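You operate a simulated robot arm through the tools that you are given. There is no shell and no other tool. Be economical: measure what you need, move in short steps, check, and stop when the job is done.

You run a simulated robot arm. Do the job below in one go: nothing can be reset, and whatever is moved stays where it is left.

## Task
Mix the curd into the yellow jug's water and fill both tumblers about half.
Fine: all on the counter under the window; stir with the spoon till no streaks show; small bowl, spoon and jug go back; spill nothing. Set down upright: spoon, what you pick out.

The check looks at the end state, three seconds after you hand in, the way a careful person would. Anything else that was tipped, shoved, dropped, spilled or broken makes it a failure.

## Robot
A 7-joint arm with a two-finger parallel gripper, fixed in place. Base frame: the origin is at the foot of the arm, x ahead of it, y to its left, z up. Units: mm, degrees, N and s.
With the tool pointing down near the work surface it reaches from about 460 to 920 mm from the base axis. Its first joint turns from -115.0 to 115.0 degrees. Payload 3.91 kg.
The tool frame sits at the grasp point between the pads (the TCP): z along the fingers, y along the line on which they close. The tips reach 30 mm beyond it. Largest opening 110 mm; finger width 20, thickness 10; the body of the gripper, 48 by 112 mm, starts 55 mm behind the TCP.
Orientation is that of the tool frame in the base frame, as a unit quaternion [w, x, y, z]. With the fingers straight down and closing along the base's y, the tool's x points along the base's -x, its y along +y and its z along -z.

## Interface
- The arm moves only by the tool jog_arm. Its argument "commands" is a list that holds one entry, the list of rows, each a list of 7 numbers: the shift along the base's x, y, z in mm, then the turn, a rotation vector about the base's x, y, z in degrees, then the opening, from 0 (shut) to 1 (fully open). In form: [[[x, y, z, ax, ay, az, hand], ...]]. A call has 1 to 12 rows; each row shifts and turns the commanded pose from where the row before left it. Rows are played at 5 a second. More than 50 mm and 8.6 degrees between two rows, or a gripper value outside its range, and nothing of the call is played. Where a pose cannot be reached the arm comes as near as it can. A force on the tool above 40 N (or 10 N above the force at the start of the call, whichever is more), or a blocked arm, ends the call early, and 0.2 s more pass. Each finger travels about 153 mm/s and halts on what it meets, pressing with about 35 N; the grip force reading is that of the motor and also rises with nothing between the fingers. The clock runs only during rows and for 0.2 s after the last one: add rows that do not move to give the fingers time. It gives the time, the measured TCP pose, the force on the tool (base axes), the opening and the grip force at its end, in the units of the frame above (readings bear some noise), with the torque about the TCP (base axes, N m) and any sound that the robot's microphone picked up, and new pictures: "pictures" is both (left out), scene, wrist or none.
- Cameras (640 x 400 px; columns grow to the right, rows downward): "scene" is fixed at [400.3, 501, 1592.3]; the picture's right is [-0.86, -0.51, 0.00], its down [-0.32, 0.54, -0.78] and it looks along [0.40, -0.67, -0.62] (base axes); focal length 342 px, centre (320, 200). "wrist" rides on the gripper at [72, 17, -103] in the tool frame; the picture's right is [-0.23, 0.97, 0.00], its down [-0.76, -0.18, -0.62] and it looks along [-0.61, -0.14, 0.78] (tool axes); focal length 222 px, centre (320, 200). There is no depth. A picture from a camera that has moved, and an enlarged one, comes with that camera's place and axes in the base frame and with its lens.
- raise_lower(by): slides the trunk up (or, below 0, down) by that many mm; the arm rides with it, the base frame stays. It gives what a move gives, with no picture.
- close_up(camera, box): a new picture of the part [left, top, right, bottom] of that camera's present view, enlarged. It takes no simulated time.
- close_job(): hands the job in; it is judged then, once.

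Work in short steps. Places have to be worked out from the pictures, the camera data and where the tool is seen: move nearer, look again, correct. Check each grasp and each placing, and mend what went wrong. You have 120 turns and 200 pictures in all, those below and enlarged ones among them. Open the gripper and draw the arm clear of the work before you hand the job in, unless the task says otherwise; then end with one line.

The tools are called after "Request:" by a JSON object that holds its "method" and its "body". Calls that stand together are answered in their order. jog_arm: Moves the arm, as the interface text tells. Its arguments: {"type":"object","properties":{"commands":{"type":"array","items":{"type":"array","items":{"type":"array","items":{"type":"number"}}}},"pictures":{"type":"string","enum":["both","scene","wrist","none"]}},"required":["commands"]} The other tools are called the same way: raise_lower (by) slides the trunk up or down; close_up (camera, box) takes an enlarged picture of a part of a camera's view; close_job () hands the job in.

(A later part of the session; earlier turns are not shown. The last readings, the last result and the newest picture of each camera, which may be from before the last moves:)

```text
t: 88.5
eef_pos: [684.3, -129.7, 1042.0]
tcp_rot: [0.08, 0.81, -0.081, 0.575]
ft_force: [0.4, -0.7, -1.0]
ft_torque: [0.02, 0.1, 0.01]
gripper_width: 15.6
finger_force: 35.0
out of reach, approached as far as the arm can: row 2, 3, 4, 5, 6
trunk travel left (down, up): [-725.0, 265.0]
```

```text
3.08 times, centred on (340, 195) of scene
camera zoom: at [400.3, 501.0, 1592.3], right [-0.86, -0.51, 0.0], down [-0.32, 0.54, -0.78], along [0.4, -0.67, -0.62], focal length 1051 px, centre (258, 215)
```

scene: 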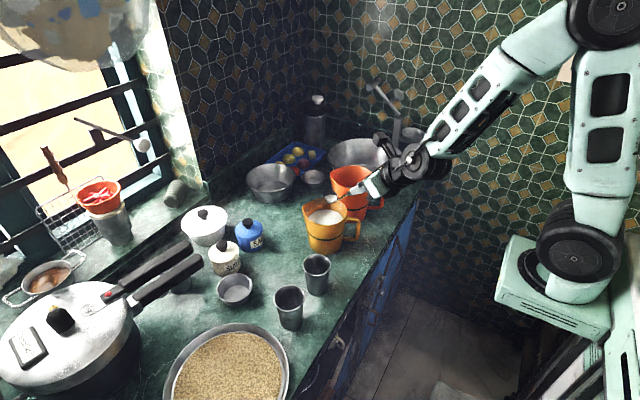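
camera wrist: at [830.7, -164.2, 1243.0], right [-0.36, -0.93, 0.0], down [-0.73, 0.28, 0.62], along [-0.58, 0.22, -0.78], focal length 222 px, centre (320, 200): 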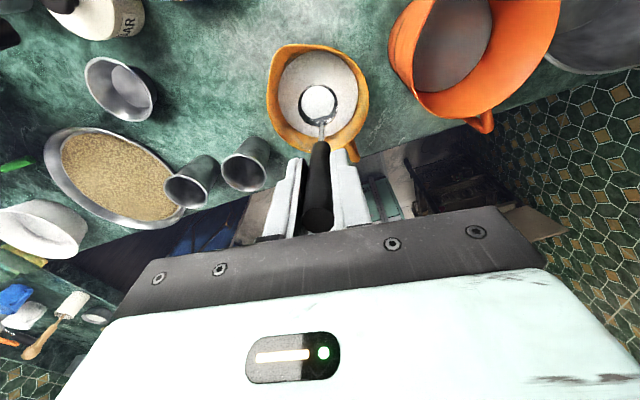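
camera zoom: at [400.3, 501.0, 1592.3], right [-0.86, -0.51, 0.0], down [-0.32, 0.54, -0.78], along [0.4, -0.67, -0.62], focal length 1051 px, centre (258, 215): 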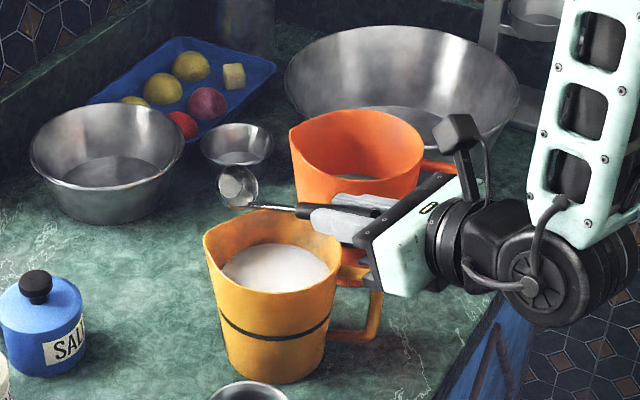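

The arm could not retract as asked, so the spoon bowl is now beyond the jug's far edge (x≈810). I'll check whether any liquid has left the spoon before moving.

Request:
{"method": "close_up", "body": {"camera": "scene", "box": [300, 170, 360, 220]}}

Request:
{"method": "close_up", "body": {"camera": "wrist", "box": [200, 0, 440, 200]}}

```text
8.00 times, centred on (330, 195) of scene
camera zoom: at [400.3, 501.0, 1592.3], right [-0.86, -0.51, 0.0], down [-0.32, 0.54, -0.78], along [0.4, -0.67, -0.62], focal length 2732 px, centre (240, 240)
```

zoom: 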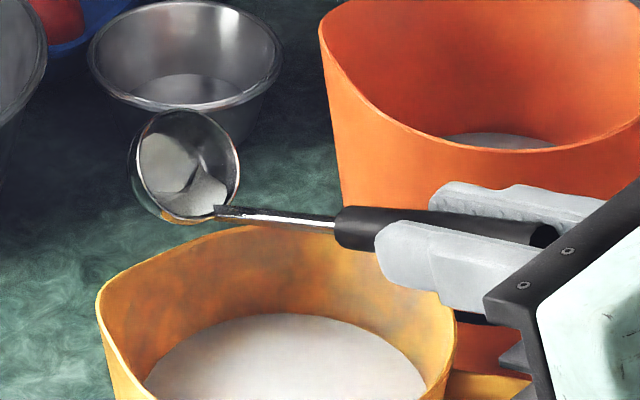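

```text
2.00 times, centred on (320, 100) of wrist
camera zoom: at [610.0, -125.6, 1144.5], right [-0.29, -0.94, -0.18], down [-0.78, 0.34, -0.52], along [0.55, -0.01, -0.83], focal length 444 px, centre (320, 400)
```

zoom: 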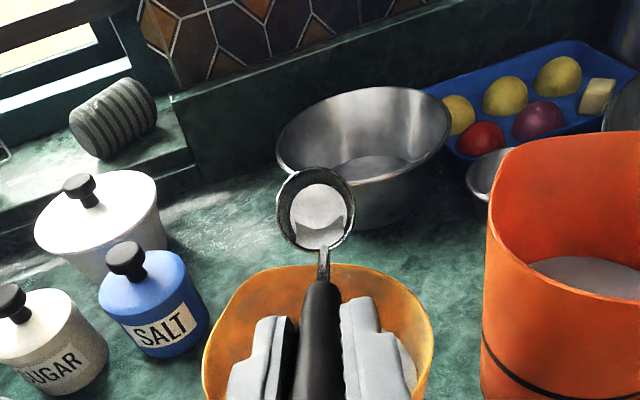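

Liquid still sits in the spoon and I see no drops on the counter. I'll go back to level at once, bringing the bowl back over the jug.

Request:
{"method": "jog_arm", "body": {"commands": [[[-2, 0, 12, 1.11, 7.92, 0, 0], [-1, 0, 15, 1.11, 7.92, 0, 0], [0, 0, 17, 1.11, 7.92, 0, 0], [1, 0, 17, 1.11, 7.92, 0, 0], [4, 0, 14, 1.11, 7.92, 0, 0], [0, 0, 0, 0, 0, 0, 0]]], "pictures": "wrist"}}

Request:
{"method": "close_up", "body": {"camera": "scene", "box": [270, 150, 390, 260]}}

```text
t: 89.8
eef_pos: [683.6, -139.2, 1103.4]
tcp_rot: [0.084, 0.945, -0.083, 0.305]
ft_force: [0.0, 0.0, -1.6]
ft_torque: [0.05, 0.06, 0.01]
gripper_width: 15.5
finger_force: 35.1
out of reach, approached as far as the arm can: row 4, 5
trunk travel left (down, up): [-725.0, 265.0]
camera wrist: at [679.2, -139.6, 1230.9], right [-0.38, -0.92, -0.03], down [-0.92, 0.38, 0.03], along [-0.02, 0.04, -1.0], focal length 222 px, centre (320, 200)
```

wrist: 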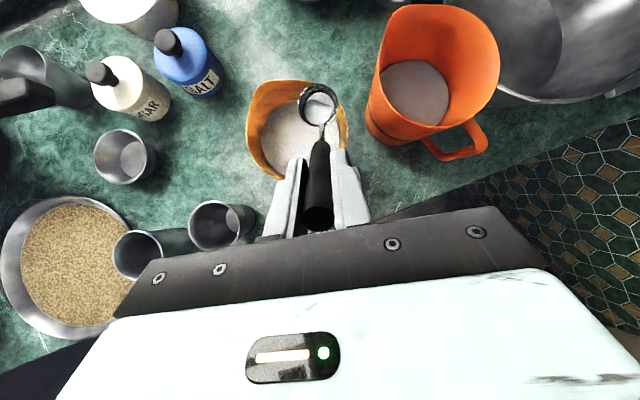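

```text
3.64 times, centred on (330, 205) of scene
camera zoom: at [400.3, 501.0, 1592.3], right [-0.86, -0.51, 0.0], down [-0.32, 0.54, -0.78], along [0.4, -0.67, -0.62], focal length 1242 px, centre (284, 182)
```

zoom: 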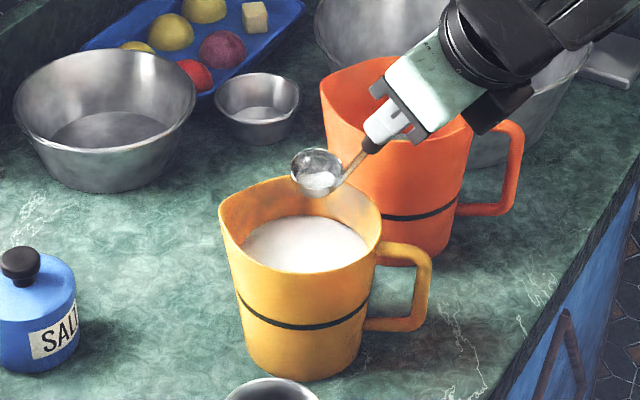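

About half remains in the spoon, and the counter looks clean. I'll empty it with the tool turned to a sideways azimuth (pointing about -60°), where the wrist has room. First I'll level the spoon, then yaw around the bowl over the jug.

Request:
{"method": "jog_arm", "body": {"commands": [[[5, 4, 17, 3.92, 5.02, 1.7, 0], [6, 5, 18, 3.92, 5.02, 1.7, 0], [1.8, 8.6, 0, 0, 0, -8, 0], [3, 8.2, 0, 0, 0, -8, 0], [4.1, 7.8, 0, 0, 0, -8, 0], [5.2, 7.1, 0, 0, 0, -8, 0], [6.1, 6.3, 0, 0, 0, -8, 0], [6.9, 5.4, 0, 0, 0, -8, 0], [3.7, 2.3, 0, 0, 0, -4, 0], [0, 0, 0, 0, 0, 0, 0]]], "pictures": "both"}}

```text
t: 92.0
eef_pos: [722.0, -87.2, 1131.6]
tcp_rot: [0.11, 0.845, -0.488, 0.188]
ft_force: [-0.1, 0.3, -1.3]
ft_torque: [0.01, 0.04, 0.04]
gripper_width: 15.5
finger_force: 35.2
out of reach, approached as far as the arm can: row 1
trunk travel left (down, up): [-725.0, 265.0]
camera wrist: at [718.9, -112.7, 1257.2], right [-0.95, -0.31, -0.09], down [-0.32, 0.92, 0.24], along [0.01, 0.26, -0.97], focal length 222 px, centre (320, 200)
```

scene: 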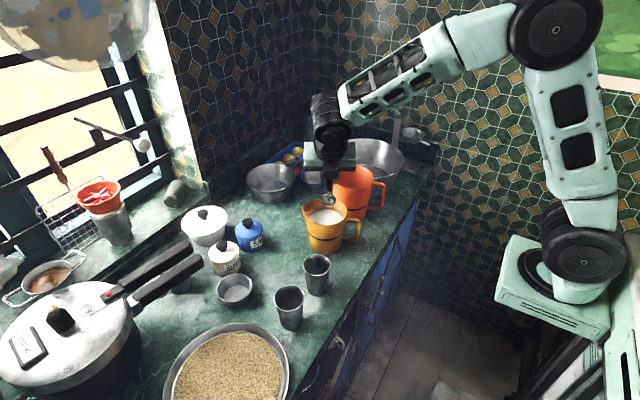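
wrist: 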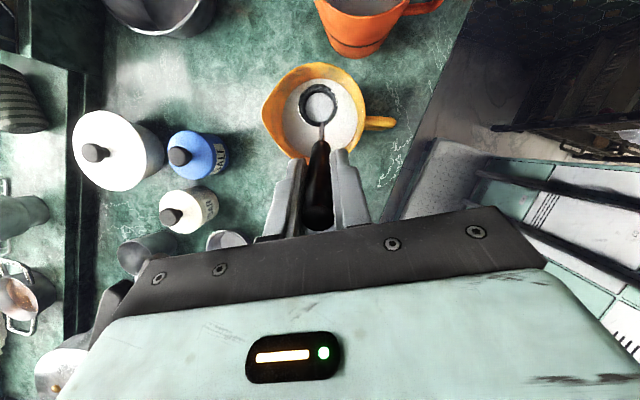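

The bowl is well centred over the jug from this azimuth. I'll pitch on to 65° about the bowl, raising slightly for clearance over the tumbler.

Request:
{"method": "jog_arm", "body": {"commands": [[[-8.3, 14.3, -5, -6.93, -4, 0, 0], [-7.5, 13, -7, -6.93, -4, 0, 0], [-6.6, 11.3, -9, -6.93, -4, 0, 0], [-5.6, 9.6, -10.8, -6.93, -4, 0, 0], [-4.4, 7.5, -12, -6.93, -4, 0, 0], [0, 0, 0, 0, 0, 0, 0]]], "pictures": "wrist"}}

Request:
{"method": "close_up", "body": {"camera": "scene", "box": [270, 150, 390, 270]}}

```text
t: 93.5
eef_pos: [690.1, -31.1, 1088.5]
tcp_rot: [0.271, 0.729, -0.422, 0.466]
ft_force: [-0.5, -0.2, -0.2]
ft_torque: [0.08, 0.06, 0.0]
gripper_width: 15.8
finger_force: 34.8
trunk travel left (down, up): [-725.0, 265.0]
camera wrist: at [644.1, 16.9, 1197.7], right [-0.89, -0.4, -0.2], down [-0.29, 0.86, -0.43], along [0.35, -0.33, -0.88], focal length 222 px, centre (320, 200)
```

wrist: 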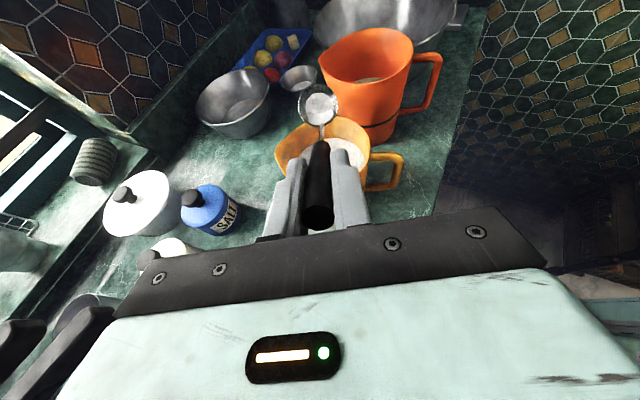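

```text
3.33 times, centred on (330, 210) of scene
camera zoom: at [400.3, 501.0, 1592.3], right [-0.86, -0.51, 0.0], down [-0.32, 0.54, -0.78], along [0.4, -0.67, -0.62], focal length 1138 px, centre (287, 167)
```

zoom: 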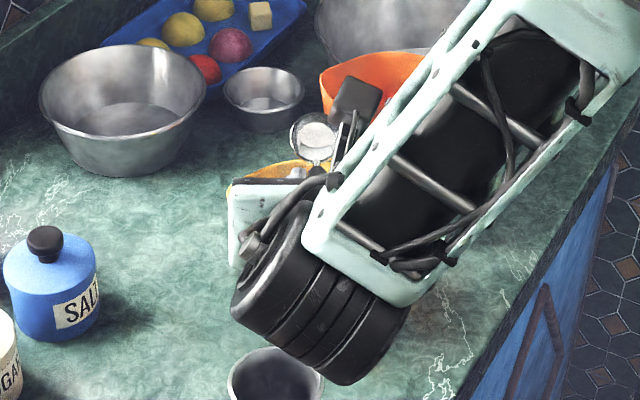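

Tracking well, with the bowl at (754, -141, 1034) over the jug. I'll continue to about 100° and dwell to drain.

Request:
{"method": "jog_arm", "body": {"commands": [[[-3.1, 5.4, -17, -6.93, -4, 0, 0], [-1.9, 3.2, -18, -6.93, -4, 0, 0], [-0.5, 0.8, -18, -6.93, -4, 0, 0], [0.9, -1.5, -18, -6.93, -4, 0, 0], [0, 0, 0, 0, 0, 0, 0], [0, 0, 0, 0, 0, 0, 0], [0, 0, 0, 0, 0, 0, 0], [0, 0, 0, 0, 0, 0, 0], [0, 0, 0, 0, 0, 0, 0]]], "pictures": "both"}}

Request:
{"method": "close_up", "body": {"camera": "wrist", "box": [240, 60, 400, 180]}}

```text
t: 95.5
eef_pos: [685.7, -23.6, 1016.7]
tcp_rot: [0.377, 0.573, -0.331, 0.649]
ft_force: [-0.7, -0.3, -1.1]
ft_torque: [0.13, 0.06, -0.01]
gripper_width: 15.5
finger_force: 34.8
trunk travel left (down, up): [-725.0, 265.0]
camera wrist: at [615.1, 66.2, 1077.1], right [-0.83, -0.51, -0.22], down [-0.11, 0.54, -0.83], along [0.55, -0.67, -0.5], focal length 222 px, centre (320, 200)
```

scene: 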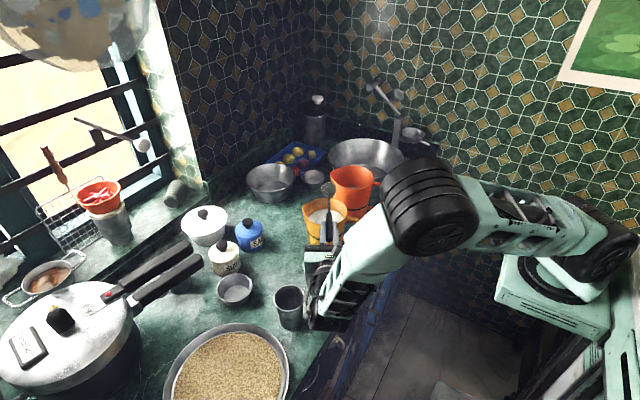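
wrist: 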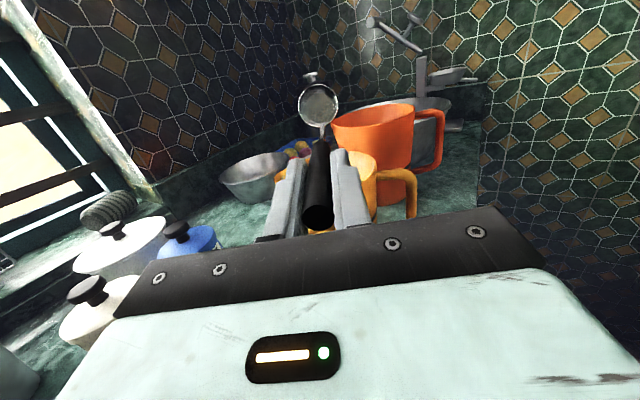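

```text
3.33 times, centred on (320, 120) of wrist
camera zoom: at [615.1, 66.2, 1077.1], right [-0.83, -0.51, -0.22], down [-0.11, 0.54, -0.83], along [0.55, -0.67, -0.5], focal length 740 px, centre (320, 467)
```

zoom: 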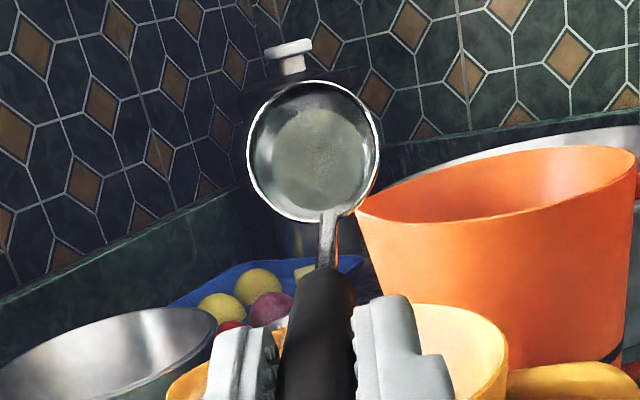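

The spoon is empty now. The arm swung into a low wrist posture, so I'll check its clearance to the tumblers before reversing.

Request:
{"method": "close_up", "body": {"camera": "scene", "box": [240, 170, 440, 340]}}

```text
2.35 times, centred on (340, 255) of scene
camera zoom: at [400.3, 501.0, 1592.3], right [-0.86, -0.51, 0.0], down [-0.32, 0.54, -0.78], along [0.4, -0.67, -0.62], focal length 803 px, centre (273, 71)
```

zoom: 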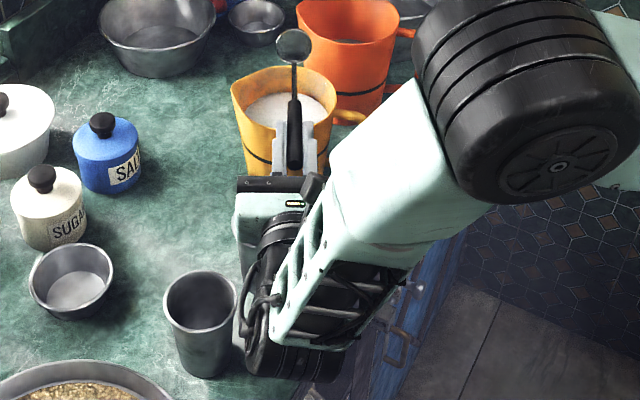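

Nothing is touched. I'll reverse the same path back to level over the jug.

Request:
{"method": "jog_arm", "body": {"commands": [[[-0.9, 1.5, 18, 6.93, 4, 0, 0], [0.5, -0.8, 18, 6.93, 4, 0, 0], [1.9, -3.2, 18, 6.93, 4, 0, 0], [3.1, -5.4, 17, 6.93, 4, 0, 0], [4.4, -7.5, 13, 6.93, 4, 0, 0], [5.6, -9.6, 11, 6.93, 4, 0, 0], [6.6, -11.3, 10, 6.93, 4, 0, 0], [7.5, -13, 8, 6.93, 4, 0, 0], [8.3, -14.3, 6, 6.93, 4, 0, 0], [0, 0, 0, 0, 0, 0, 0]]], "pictures": "both"}}

```text
t: 97.7
eef_pos: [722.5, -87.9, 1136.7]
tcp_rot: [0.11, 0.846, -0.487, 0.188]
ft_force: [0.1, -1.0, -0.4]
ft_torque: [0.03, 0.01, 0.0]
gripper_width: 15.6
finger_force: 35.3
trunk travel left (down, up): [-725.0, 265.0]
camera wrist: at [718.8, -113.1, 1261.5], right [-0.95, -0.31, -0.09], down [-0.32, 0.92, 0.24], along [0.01, 0.26, -0.97], focal length 222 px, centre (320, 200)
```

scene: 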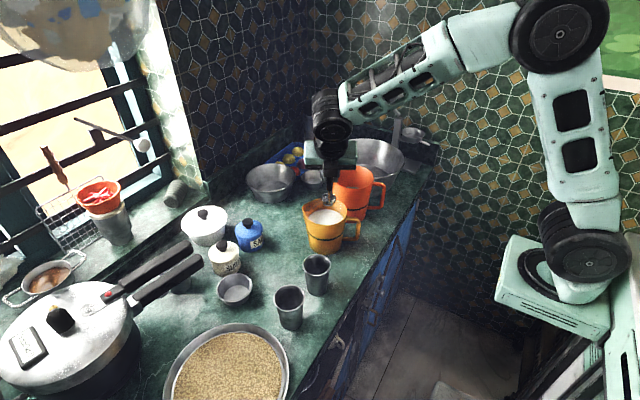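
wrist: 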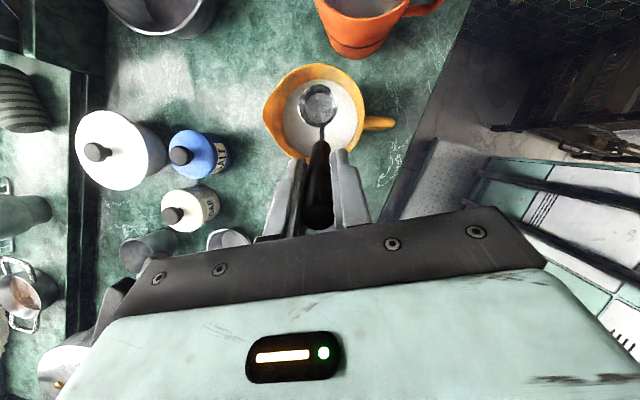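

Now I'll yaw back to the home azimuth and move above the spoon's home position at a safe height.

Request:
{"method": "jog_arm", "body": {"commands": [[[5, 10, 2, 0, 0, 8, 0], [6, 14, 2, 0, 0, 8, 0], [7, 15, 2, 0, 0, 8, 0], [7, 15, 1, 0, 0, 8, 0], [7, 15, 1, 0, 0, 8, 0], [7, 15, 0, 0, 0, 8, 0], [6, 12, 0, 0, 0, 3.9, 0], [0, 0, 0, 0, 0, 0, 0]]], "pictures": "none"}}

```text
t: 99.5
eef_pos: [767.5, 9.3, 1144.7]
tcp_rot: [0.017, 0.974, -0.068, 0.217]
ft_force: [0.9, 0.0, -1.7]
ft_torque: [-0.01, 0.08, 0.0]
gripper_width: 15.7
finger_force: 35.1
trunk travel left (down, up): [-725.0, 265.0]
```

The orientation matches the pick pose exactly. I'll descend to just above the home height.

Request:
{"method": "jog_arm", "body": {"commands": [[[3, 0, -15, 0, 0, 0, 0], [4, 0, -22, 0, 0, 0, 0], [4, -0.5, -25, 0, 0, 0, 0], [4, 0, -25, 0, 0, 0, 0], [3, 0, -25, 0, 0, 0, 0], [0, 0, -20, 0, 0, 0, 0], [0, 0, -16, 0, 0, 0, 0], [0, 0, -10, 0, 0, 0, 0], [0, 0, 0, 0, 0, 0, 0]]], "pictures": "wrist"}}

Request:
{"method": "close_up", "body": {"camera": "scene", "box": [240, 190, 340, 280]}}

```text
t: 101.5
eef_pos: [785.2, 8.7, 986.7]
tcp_rot: [0.018, 0.973, -0.069, 0.218]
ft_force: [-0.2, 0.5, -0.5]
ft_torque: [0.0, 0.05, 0.0]
gripper_width: 15.7
finger_force: 34.9
trunk travel left (down, up): [-725.0, 265.0]
camera wrist: at [804.5, -9.9, 1111.3], right [-0.34, -0.94, -0.09], down [-0.92, 0.31, 0.24], along [-0.2, 0.17, -0.97], focal length 222 px, centre (320, 200)
```

wrist: 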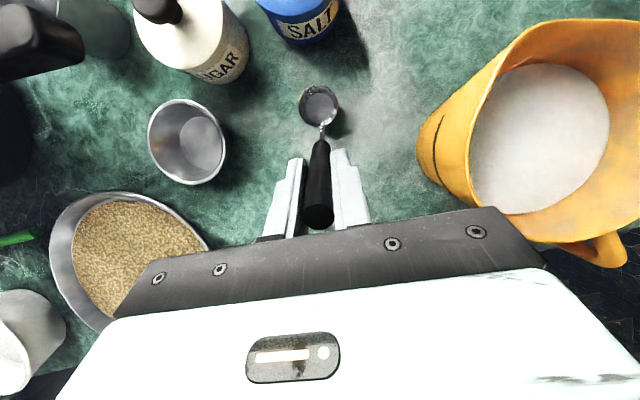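

```text
4.44 times, centred on (290, 235) of scene
camera zoom: at [400.3, 501.0, 1592.3], right [-0.86, -0.51, 0.0], down [-0.32, 0.54, -0.78], along [0.4, -0.67, -0.62], focal length 1518 px, centre (453, 44)
```

zoom: 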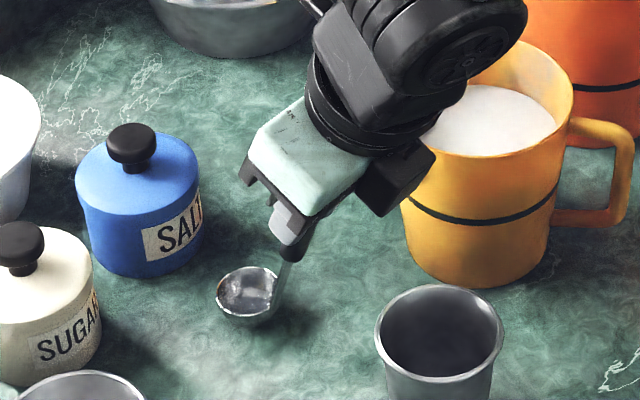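

Everything matches the pick view, about 8 mm above. I'll lower in small steps until contact.

Request:
{"method": "jog_arm", "body": {"commands": [[[0, 0, -3, 0, 0, 0, 0], [0, 0, -2, 0, 0, 0, 0], [0, 0, -2, 0, 0, 0, 0], [0, 0, -1, 0, 0, 0, 0], [0, 0, 0, 0, 0, 0, 0]]], "pictures": "none"}}

```text
t: 102.7
eef_pos: [786.1, 8.7, 980.5]
tcp_rot: [0.017, 0.973, -0.068, 0.22]
ft_force: [-2.7, -1.5, 15.5]
ft_torque: [-0.04, -0.57, -0.06]
gripper_width: 15.5
finger_force: 34.5
trunk travel left (down, up): [-725.0, 265.0]
```

It has touched down (15 N). I'll ease up slightly and open gently, then check it stays standing.

Request:
{"method": "jog_arm", "body": {"commands": [[[0, 0, 0.5, 0, 0, 0, 0], [0, 0, 0, 0, 0, 0, 0.16], [0, 0, 0, 0, 0, 0, 0.2], [0, 0, 0, 0, 0, 0, 0.3], [0, 0, 0, 0, 0, 0, 0.4], [0, 0, 0, 0, 0, 0, 0.5], [0, 0, 0, 0, 0, 0, 0.5]]], "pictures": "wrist"}}

Request:
{"method": "close_up", "body": {"camera": "scene", "box": [240, 190, 340, 280]}}

```text
t: 104.2
eef_pos: [785.4, 7.7, 978.4]
tcp_rot: [0.017, 0.974, -0.069, 0.216]
ft_force: [-0.3, -0.1, 0.8]
ft_torque: [0.0, -0.02, 0.0]
gripper_width: 55.1
finger_force: 0.2
trunk travel left (down, up): [-725.0, 265.0]
camera wrist: at [804.5, -9.8, 1104.0], right [-0.34, -0.94, -0.09], down [-0.92, 0.31, 0.24], along [-0.2, 0.17, -0.97], focal length 222 px, centre (320, 200)
```

wrist: 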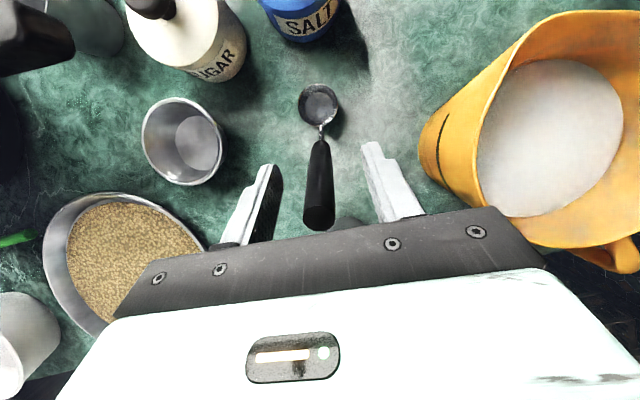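

```text
4.44 times, centred on (290, 235) of scene
camera zoom: at [400.3, 501.0, 1592.3], right [-0.86, -0.51, 0.0], down [-0.32, 0.54, -0.78], along [0.4, -0.67, -0.62], focal length 1518 px, centre (453, 44)
```

zoom: 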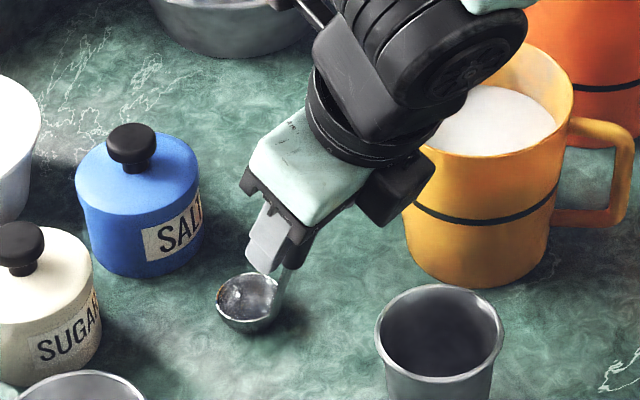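

The spoon stands upright on its own at its home. I'll withdraw along the handle axis.

Request:
{"method": "jog_arm", "body": {"commands": [[[-4.5, 0.6, 9.7, 0, 0, 0, 0.5], [-8.9, 1.25, 19.4, 0, 0, 0, 0.5], [-8.9, 1.25, 19.4, 0, 0, 0, 0.5], [-8.9, 1.25, 19.4, 0, 0, 0, 0.5], [-8.9, 1.25, 19.4, 0, 0, 0, 0.6], [-8.9, 0, 19.4, 0, 0, 0, 0.7], [0, 0, 0, 0, 0, 0, 0.7]]], "pictures": "both"}}

Request:
{"method": "close_up", "body": {"camera": "wrist", "box": [370, 20, 550, 220]}}

Request:
{"method": "close_up", "body": {"camera": "scene", "box": [300, 190, 380, 260]}}

```text
t: 105.8
eef_pos: [737.2, 14.5, 1086.4]
tcp_rot: [0.017, 0.974, -0.069, 0.217]
ft_force: [0.8, -0.3, 0.5]
ft_torque: [-0.03, 0.0, 0.02]
gripper_width: 76.9
finger_force: 0.0
trunk travel left (down, up): [-725.0, 265.0]
camera wrist: at [755.4, -4.3, 1210.6], right [-0.34, -0.94, -0.09], down [-0.92, 0.31, 0.24], along [-0.2, 0.17, -0.97], focal length 222 px, centre (320, 200)
```

scene: 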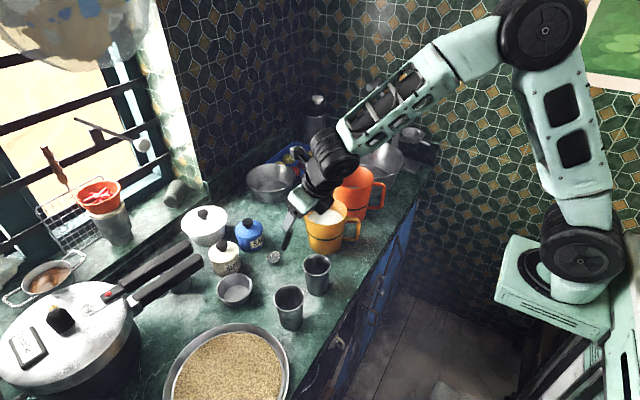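
wrist: 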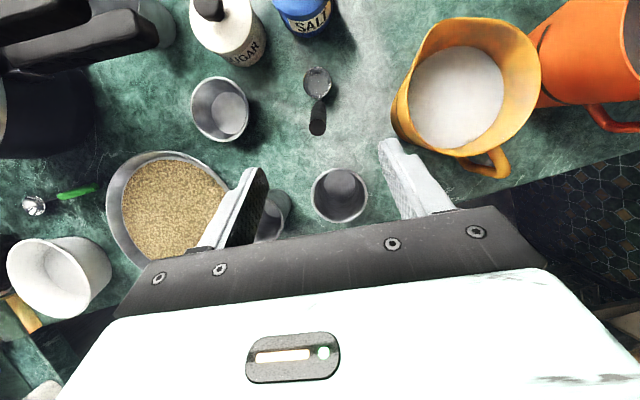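

```text
2.00 times, centred on (460, 120) of wrist
camera zoom: at [755.4, -4.3, 1210.6], right [-0.34, -0.94, -0.09], down [-0.92, 0.31, 0.24], along [-0.2, 0.17, -0.97], focal length 444 px, centre (40, 360)
```

zoom: 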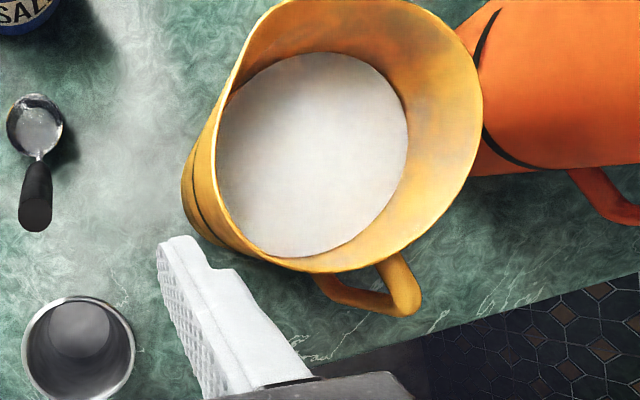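

```text
5.71 times, centred on (340, 225) of scene
camera zoom: at [400.3, 501.0, 1592.3], right [-0.86, -0.51, 0.0], down [-0.32, 0.54, -0.78], along [0.4, -0.67, -0.62], focal length 1951 px, centre (206, 57)
```

zoom: 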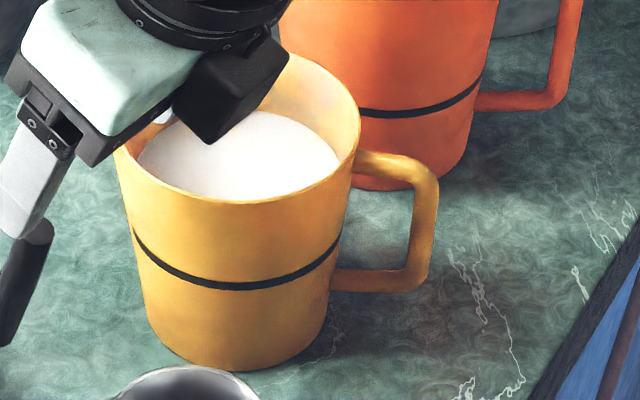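

The handle's top corner is near (674, -163, 951), with handle azimuth about 195°, so the tool heading should be +15°. For the horizontal handle grasp and pour I want the shoulder high so the wrist stays off its singularity. I'll raise the trunk, then test the posture in free air.

Request:
{"method": "raise_lower", "body": {"by": 240}}

Request:
{"method": "jog_arm", "body": {"commands": [[[-40, -10, 0, 0, 0, 8, 0.5], [-40, -10, 0, 0, 0, 8, 0.5], [-40, -10, -10, 0, 0, 7, 0.5], [-20, -10, -30, 2.07, -7.73, 0, 0.5], [0, -10, -40, 2.07, -7.73, 0, 0.5], [0, -10, -40, 2.07, -7.73, 0, 0.5], [0, -10, -40, 2.07, -7.73, 0, 0.5], [0, -10, -40, 2.07, -7.73, 0, 0.5], [0, -5, -30, 2.07, -7.73, 0, 0.5], [0, 0, 0, 2.07, -7.73, 0, 0.5], [0, 0, 0, 2.07, -7.73, 0, 0.5], [0, 0, 0, 0, 0, 0, 0.5]]], "pictures": "scene"}}

```text
t: 108.3
eef_pos: [737.4, 14.3, 1326.8]
tcp_rot: [0.016, 0.973, -0.069, 0.218]
ft_force: [-0.4, -0.6, 0.1]
ft_torque: [0.03, -0.02, 0.0]
gripper_width: 77.0
finger_force: 0.0
trunk travel left (down, up): [-965.0, 25.0]
```

```text
t: 111.0
eef_pos: [635.4, -60.6, 1089.6]
tcp_rot: [-0.096, 0.739, 0.097, 0.659]
ft_force: [0.0, -0.5, 1.0]
ft_torque: [0.01, 0.0, 0.0]
gripper_width: 55.0
finger_force: 0.1
out of reach, approached as far as the arm can: row 4, 5, 6, 7
trunk travel left (down, up): [-965.0, 25.0]
```

scene: 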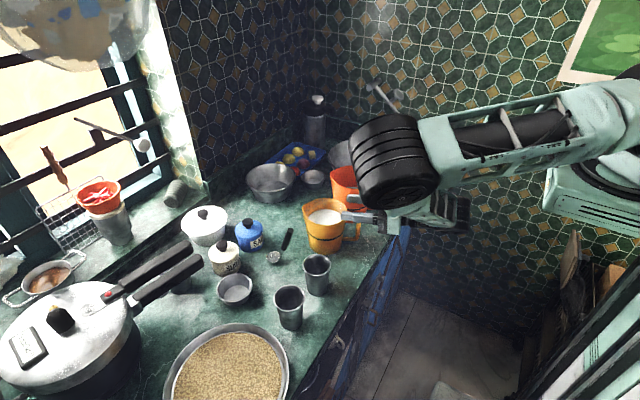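

The horizontal posture was reached (about 83°). I'll test the pour corridor in free air: back to x≈550, level, then pitch down.

Request:
{"method": "jog_arm", "body": {"commands": [[[-30, 15, 0, 1.8, -6.7, 0, 0.5], [-30, 15, 0, 0, 0, 0, 0.5], [-25, 10, 0, 0, 0, 0, 0.5], [0, 0, 0, 0, 0, 0, 0.5]]], "pictures": "none"}}

Request:
{"method": "jog_arm", "body": {"commands": [[[0, 0, 0, -2.07, 7.73, 0, 0.5], [0, 0, 0, -2.07, 7.73, 0, 0.5], [0, 0, 0, -2.07, 7.73, 0, 0.5], [0, 0, 0, -2.07, 7.73, 0, 0.5], [0, 0, 0, -2.07, 7.73, 0, 0.5], [0, 0, 0, -2.07, 7.73, 0, 0.5], [0, 0, 0, 0, 0, 0, 0.5]]], "pictures": "scene"}}

```text
t: 112.0
eef_pos: [551.7, -20.8, 1090.5]
tcp_rot: [-0.102, 0.698, 0.093, 0.702]
ft_force: [-0.3, -0.7, -0.6]
ft_torque: [0.03, 0.04, 0.0]
gripper_width: 55.2
finger_force: 0.0
trunk travel left (down, up): [-965.0, 25.0]
```

```text
t: 113.5
eef_pos: [568.9, -13.8, 1066.9]
tcp_rot: [-0.055, 0.925, 0.118, 0.357]
ft_force: [0.5, -0.4, -0.5]
ft_torque: [0.04, 0.01, -0.02]
gripper_width: 54.7
finger_force: 0.1
out of reach, approached as far as the arm can: row 3, 4, 5
trunk travel left (down, up): [-965.0, 25.0]
```

scene: 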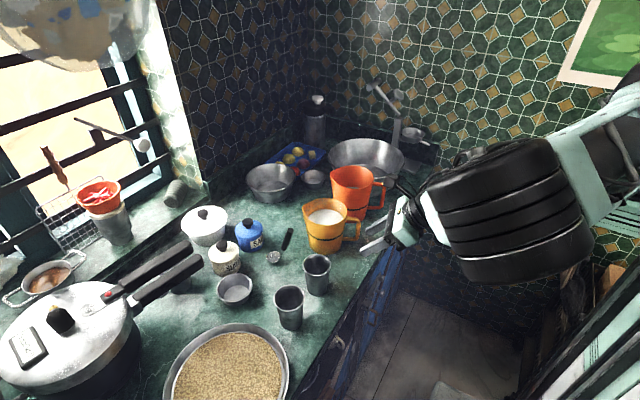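

Near-radial headings pass close to the singularity, while the sideways heading earlier tracked perfectly. So I'll pour tumbler A with heading about +50° and tumbler B with about -50°, with the trunk back at its earlier height. I'll raise the tool, then lower the trunk.

Request:
{"method": "jog_arm", "body": {"commands": [[[5, -15, 45, 0, 0, 0, 0.5], [5, -15, 45, 0, 0, 0, 0.5], [5, -15, 45, 0, 0, 0, 0.5], [5, -15, 45, 0, 0, 0, 0.5], [5, -15, 45, 0, 0, 0, 0.5], [0, 0, 0, 0, 0, 0, 0.5]]], "pictures": "none"}}

Request:
{"method": "raise_lower", "body": {"by": -240}}

```text
t: 115.0
eef_pos: [637.6, -80.9, 1274.9]
tcp_rot: [-0.055, 0.925, 0.117, 0.357]
ft_force: [-0.3, 0.8, 0.2]
ft_torque: [0.0, 0.03, -0.01]
gripper_width: 55.0
finger_force: 0.0
out of reach, approached as far as the arm can: row 1, 2, 3
trunk travel left (down, up): [-965.0, 25.0]
```

```text
t: 117.5
eef_pos: [637.9, -81.2, 1033.6]
tcp_rot: [-0.055, 0.925, 0.117, 0.358]
ft_force: [0.4, 0.1, -0.2]
ft_torque: [0.0, 0.01, -0.03]
gripper_width: 54.9
finger_force: 0.0
trunk travel left (down, up): [-725.0, 265.0]
```

Now I'll test heading +50° in free air, pitching up to horizontal.

Request:
{"method": "jog_arm", "body": {"commands": [[[-10, 0, 15, 0, 0, 8, 0.5], [-10, 0, 15, 0, 0, 8, 0.5], [-10, 0, 10, 0, 0, 8, 0.5], [0, 0, 10, 0, 0, 8, 0.5], [0, 0, 0, 0, 0, 3.5, 0.5], [0, 0, 0, 6.13, -5.14, 0, 0.5], [0, 0, 0, 6.13, -5.14, 0, 0.5], [0, 0, 0, 6.13, -5.14, 0, 0.5], [0, 0, 0, 6.13, -5.14, 0, 0.5], [0, 0, 0, 6.13, -5.14, 0, 0.5], [0, 0, 0, 6.13, -5.14, 0, 0.5], [0, 0, 0, 0, 0, 0, 0.5]]], "pictures": "scene"}}

```text
t: 120.0
eef_pos: [617.9, -79.5, 1092.1]
tcp_rot: [-0.308, 0.637, 0.301, 0.639]
ft_force: [-0.7, 0.1, -0.1]
ft_torque: [0.0, 0.02, 0.0]
gripper_width: 54.8
finger_force: 0.1
out of reach, approached as far as the arm can: row 11
trunk travel left (down, up): [-725.0, 265.0]
```

scene: 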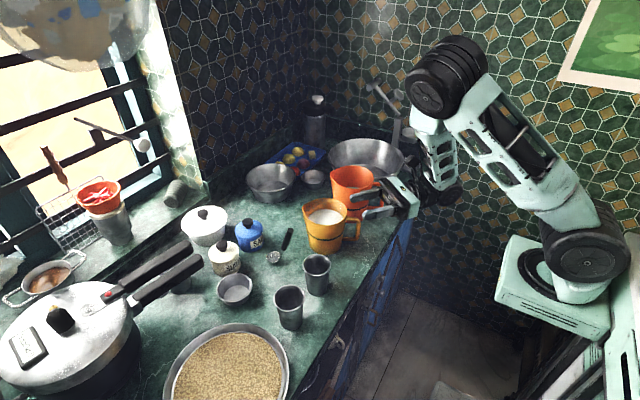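

Heading +50° works. Now to the handle pre-grasp: yaw back to +15°, move behind the handle, and descend part way.

Request:
{"method": "jog_arm", "body": {"commands": [[[-10, -15, 0, 0, 0, -8, 0.5], [-10, -20, 0, 0, 0, -8, 0.5], [-5, -20, -5, 0, 0, -8, 0.5], [-5, -20, -10, 0, 0, -8, 0.5], [0, -20, -20, 0, 0, -4, 0.5], [0, -10, -25, 0, 0, 0, 0.5], [0, 0, -25, 0, 0, 0, 0.5], [0, 0, 0, 0, 0, 0, 0.5]]], "pictures": "both"}}

```text
t: 121.8
eef_pos: [663.6, -220.7, 1001.3]
tcp_rot: [-0.096, 0.7, 0.091, 0.702]
ft_force: [0.7, -0.1, 0.5]
ft_torque: [-0.01, 0.03, 0.0]
gripper_width: 54.9
finger_force: 0.0
out of reach, approached as far as the arm can: row 1, 2, 3, 4, 6, 7
trunk travel left (down, up): [-725.0, 265.0]
camera wrist: at [567.6, -262.5, 1072.5], right [0.25, -0.94, -0.23], down [-0.65, 0.02, -0.76], along [0.72, 0.34, -0.6], focal length 222 px, centre (320, 200)
```

scene: 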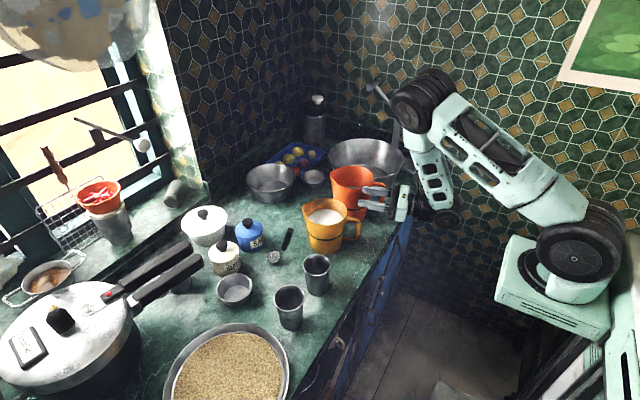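
wrist: 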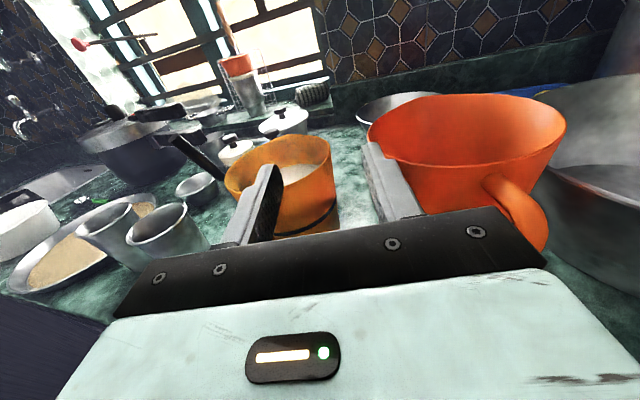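

The arm was pushed forward by a close-in limit and is near the orange jug. I'll back away upward, then use the higher trunk setting, which allowed the close-in horizontal posture.

Request:
{"method": "jog_arm", "body": {"commands": [[[0, 10, 25, 0, 0, 0, 0.5], [0, 20, 25, 0, 0, 0, 0.5], [0, 20, 20, 0, 0, 0, 0.5], [0, 0, 0, 0, 0, 0, 0.5]]], "pictures": "none"}}

Request:
{"method": "raise_lower", "body": {"by": 200}}

Request:
{"method": "jog_arm", "body": {"commands": [[[-20, 0, -40, 0, 0, 0, 0.5], [-20, 0, -40, 0, 0, 0, 0.5], [-20, 0, -40, 0, 0, 0, 0.5], [-10, 0, -40, 0, 0, 0, 0.5], [0, 0, -40, 0, 0, 0, 0.5], [0, 0, 0, 0, 0, 0, 0.5]]], "pictures": "both"}}

```text
t: 122.8
eef_pos: [668.0, -171.2, 1070.8]
tcp_rot: [-0.095, 0.699, 0.091, 0.703]
ft_force: [0.8, -1.3, -0.6]
ft_torque: [0.02, 0.0, -0.02]
gripper_width: 55.3
finger_force: 0.1
out of reach, approached as far as the arm can: row 3
trunk travel left (down, up): [-725.0, 265.0]
```

```text
t: 125.0
eef_pos: [668.2, -170.5, 1269.9]
tcp_rot: [-0.095, 0.699, 0.091, 0.703]
ft_force: [-0.3, 0.8, 0.8]
ft_torque: [-0.01, 0.01, -0.04]
gripper_width: 55.0
finger_force: 0.1
trunk travel left (down, up): [-925.0, 65.0]
```

```text
t: 126.4
eef_pos: [699.3, -179.3, 1110.1]
tcp_rot: [-0.096, 0.7, 0.09, 0.701]
ft_force: [0.7, 0.0, -0.2]
ft_torque: [0.0, 0.0, 0.01]
gripper_width: 55.1
finger_force: 0.1
out of reach, approached as far as the arm can: row 1, 2, 3, 4, 5
trunk travel left (down, up): [-925.0, 65.0]
camera wrist: at [603.2, -222.3, 1182.6], right [0.25, -0.94, -0.23], down [-0.65, 0.01, -0.76], along [0.72, 0.35, -0.6], focal length 222 px, centre (320, 200)
```

scene: 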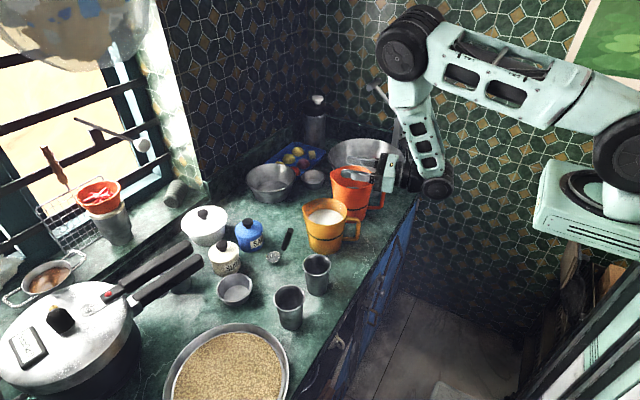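
wrist: 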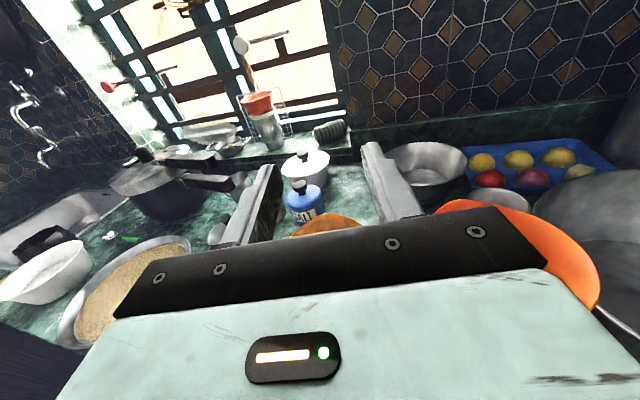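

The steep forearm hits the wrist's bend limit, so a lower trunk (flatter forearm) is what's needed. I'll raise the tool and lower the trunk in alternation, keeping the tool above all objects.

Request:
{"method": "jog_arm", "body": {"commands": [[[0, 15, 45, 0, 0, 0, 0.5], [0, 15, 45, 0, 0, 0, 0.5], [-10, 15, 45, 0, 0, 0, 0.5], [-10, 15, 45, 0, 0, 0, 0.5], [-10, 0, 45, 0, 0, 0, 0.5], [-10, 0, 45, 0, 0, 0, 0.5], [0, 0, 0, 0, 0, 0, 0.5]]], "pictures": "none"}}

Request:
{"method": "raise_lower", "body": {"by": -250}}

```text
t: 128.0
eef_pos: [692.5, -128.3, 1376.2]
tcp_rot: [-0.095, 0.699, 0.091, 0.703]
ft_force: [-0.3, 0.5, 0.4]
ft_torque: [0.03, 0.0, -0.01]
gripper_width: 54.9
finger_force: 0.0
out of reach, approached as far as the arm can: row 4, 5, 6
trunk travel left (down, up): [-925.0, 65.0]
```

```text
t: 130.6
eef_pos: [691.6, -127.5, 1127.0]
tcp_rot: [-0.096, 0.699, 0.091, 0.703]
ft_force: [-0.4, 0.1, 0.2]
ft_torque: [0.0, -0.02, 0.01]
gripper_width: 55.2
finger_force: 0.0
trunk travel left (down, up): [-675.0, 315.0]
```

Request:
{"method": "jog_arm", "body": {"commands": [[[0, 10, 45, 0, 0, 0, 0.5], [0, 10, 45, 0, 0, 0, 0.5], [-10, 10, 45, 0, 0, 0, 0.5], [-10, 10, 45, 0, 0, 0, 0.5], [-10, 0, 45, 0, 0, 0, 0.5], [-10, 0, 45, 0, 0, 0, 0.5], [0, 0, 0, 0, 0, 0, 0.5]]], "pictures": "none"}}

Request:
{"method": "raise_lower", "body": {"by": -250}}

```text
t: 132.2
eef_pos: [663.7, -78.5, 1367.6]
tcp_rot: [-0.095, 0.699, 0.09, 0.703]
ft_force: [0.1, -0.1, 0.3]
ft_torque: [0.01, 0.01, -0.01]
gripper_width: 55.3
finger_force: 0.1
out of reach, approached as far as the arm can: row 6
trunk travel left (down, up): [-675.0, 315.0]
```

```text
t: 134.8
eef_pos: [662.4, -77.6, 1116.6]
tcp_rot: [-0.095, 0.699, 0.091, 0.703]
ft_force: [-0.2, 0.6, 0.0]
ft_torque: [0.03, -0.02, 0.04]
gripper_width: 54.9
finger_force: 0.1
trunk travel left (down, up): [-425.0, 565.0]
```

The shoulder is now low. I'll retreat toward the robot and check that the close-in pose is reachable.

Request:
{"method": "jog_arm", "body": {"commands": [[[-25, -20, -10, 0, 0, 0, 0.5], [-25, -20, -20, 0, 0, 0, 0.5], [-20, -25, -25, 0, 0, 0, 0.5], [-5, -25, -25, 0, 0, 0, 0.5], [0, -15, -25, 0, 0, 0, 0.5], [0, 0, 0, 0, 0, 0, 0.5]]], "pictures": "both"}}

```text
t: 136.2
eef_pos: [630.6, -153.9, 1017.2]
tcp_rot: [-0.096, 0.699, 0.091, 0.703]
ft_force: [-0.1, -0.5, 0.2]
ft_torque: [0.01, 0.0, 0.0]
gripper_width: 55.0
finger_force: 0.1
out of reach, approached as far as the arm can: row 1, 2, 3
trunk travel left (down, up): [-425.0, 565.0]
camera wrist: at [534.4, -196.6, 1089.5], right [0.26, -0.94, -0.23], down [-0.64, 0.01, -0.76], along [0.72, 0.35, -0.6], focal length 222 px, centre (320, 200)
```

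scene: 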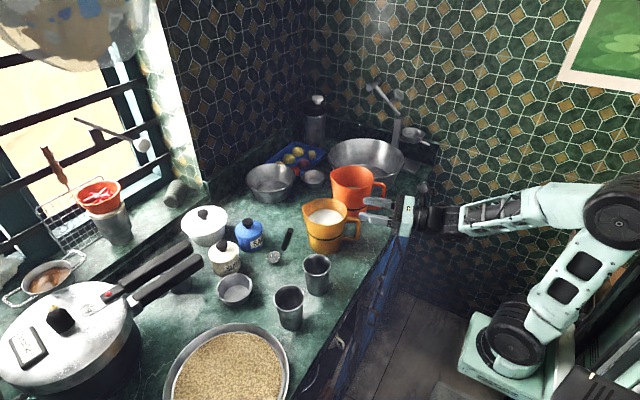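
wrist: 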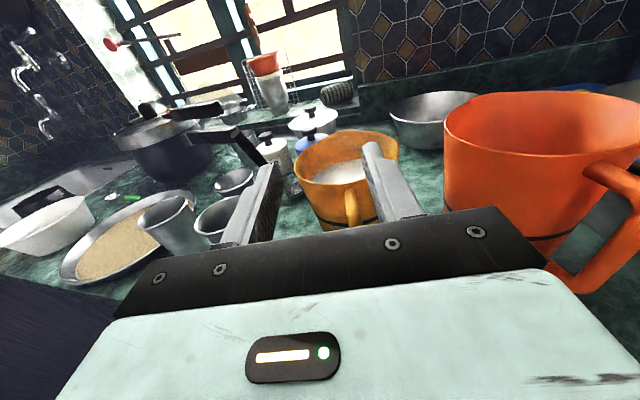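

Excellent posture: the wrist is nearly straight and the tool horizontal. I'll enlarge to align on the handle.

Request:
{"method": "close_up", "body": {"camera": "wrist", "box": [260, 110, 440, 240]}}

Request:
{"method": "close_up", "body": {"camera": "scene", "box": [300, 180, 420, 260]}}

```text
3.08 times, centred on (350, 175) of wrist
camera zoom: at [534.4, -196.6, 1089.5], right [0.26, -0.94, -0.23], down [-0.64, 0.01, -0.76], along [0.72, 0.35, -0.6], focal length 684 px, centre (228, 277)
```

zoom: 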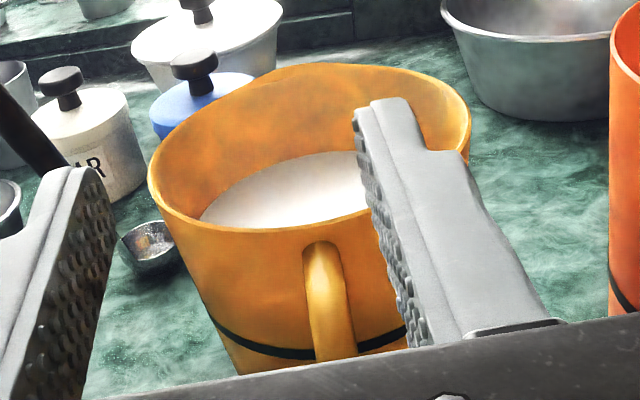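

```text
5.00 times, centred on (360, 220) of scene
camera zoom: at [400.3, 501.0, 1592.3], right [-0.86, -0.51, 0.0], down [-0.32, 0.54, -0.78], along [0.4, -0.67, -0.62], focal length 1707 px, centre (120, 100)
```

zoom: 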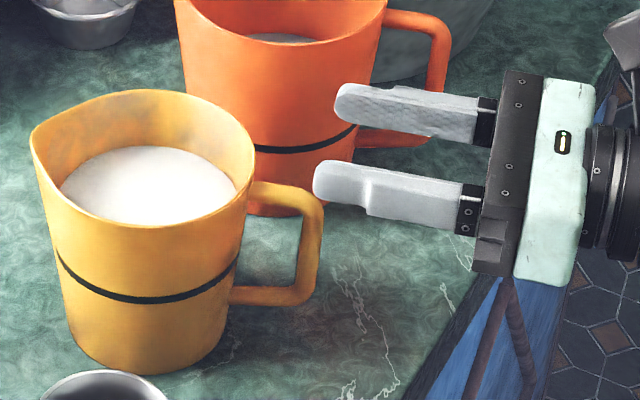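

The handle is seen end-on: its outer bar is near (674, -157) with azimuth about 14.5°, matching the tool heading. I'll shift about 16 mm toward -y and descend to handle-top height behind it.

Request:
{"method": "jog_arm", "body": {"commands": [[[-6, -8, -20, 0, 0, 0, 0.5], [-4, -8, -25, 0, 0, 0, 0.5], [0, 0, -20, 0, 0, 0, 0.5], [0, 0, 0, 0, 0, 0, 0.5]]], "pictures": "wrist"}}

Request:
{"method": "close_up", "body": {"camera": "scene", "box": [300, 180, 420, 260]}}

```text
t: 137.2
eef_pos: [645.9, -182.3, 969.3]
tcp_rot: [-0.097, 0.699, 0.092, 0.703]
ft_force: [-0.4, -0.1, 0.3]
ft_torque: [-0.02, 0.01, -0.02]
gripper_width: 54.6
finger_force: 0.0
out of reach, approached as far as the arm can: row 1, 2, 3
trunk travel left (down, up): [-425.0, 565.0]
camera wrist: at [549.8, -225.5, 1041.7], right [0.26, -0.94, -0.23], down [-0.64, 0.01, -0.76], along [0.72, 0.35, -0.6], focal length 222 px, centre (320, 200)
```

wrist: 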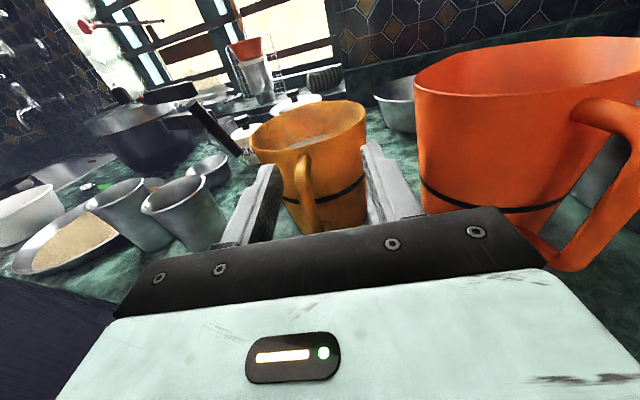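

```text
5.00 times, centred on (360, 220) of scene
camera zoom: at [400.3, 501.0, 1592.3], right [-0.86, -0.51, 0.0], down [-0.32, 0.54, -0.78], along [0.4, -0.67, -0.62], focal length 1707 px, centre (120, 100)
```

zoom: 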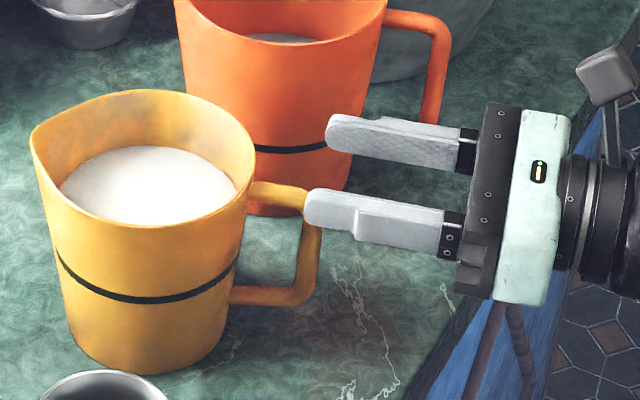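

The close-in limit kept the tool slightly forward. The handle bar measures near (670, -160, 950). I'll align above it and come down straddling it instead.

Request:
{"method": "jog_arm", "body": {"commands": [[[2, 5, 12, 0, 0, 0, 0.5], [6, 8, 4, 0, 0, 0, 0.5], [6, 6, 0, 0, 0, 0, 0.5], [0, 0, 0, 0, 0, 0, 0.5]]], "pictures": "wrist"}}

Request:
{"method": "close_up", "body": {"camera": "scene", "box": [300, 180, 420, 260]}}

```text
t: 138.2
eef_pos: [659.6, -163.7, 986.0]
tcp_rot: [-0.096, 0.698, 0.091, 0.703]
ft_force: [0.5, -0.9, 0.3]
ft_torque: [0.02, 0.01, -0.04]
gripper_width: 55.0
finger_force: 0.1
trunk travel left (down, up): [-425.0, 565.0]
camera wrist: at [564.0, -206.5, 1057.7], right [0.26, -0.94, -0.23], down [-0.64, 0.01, -0.76], along [0.72, 0.35, -0.6], focal length 222 px, centre (320, 200)
```

wrist: 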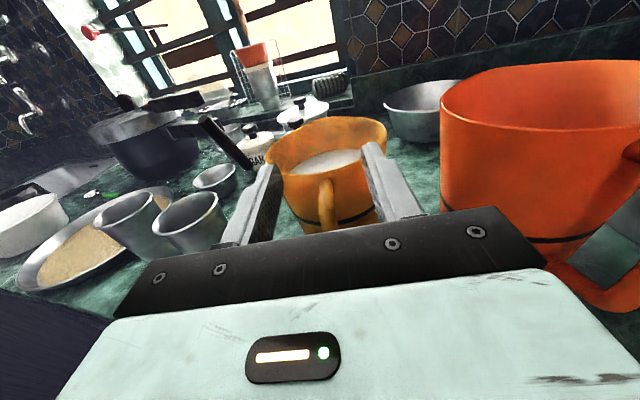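

```text
5.00 times, centred on (360, 220) of scene
camera zoom: at [400.3, 501.0, 1592.3], right [-0.86, -0.51, 0.0], down [-0.32, 0.54, -0.78], along [0.4, -0.67, -0.62], focal length 1707 px, centre (120, 100)
```

zoom: 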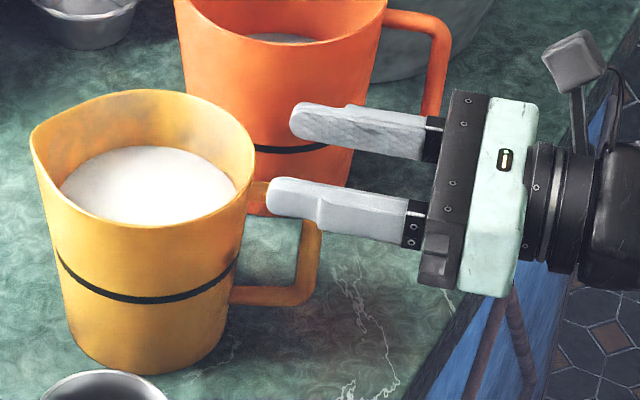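

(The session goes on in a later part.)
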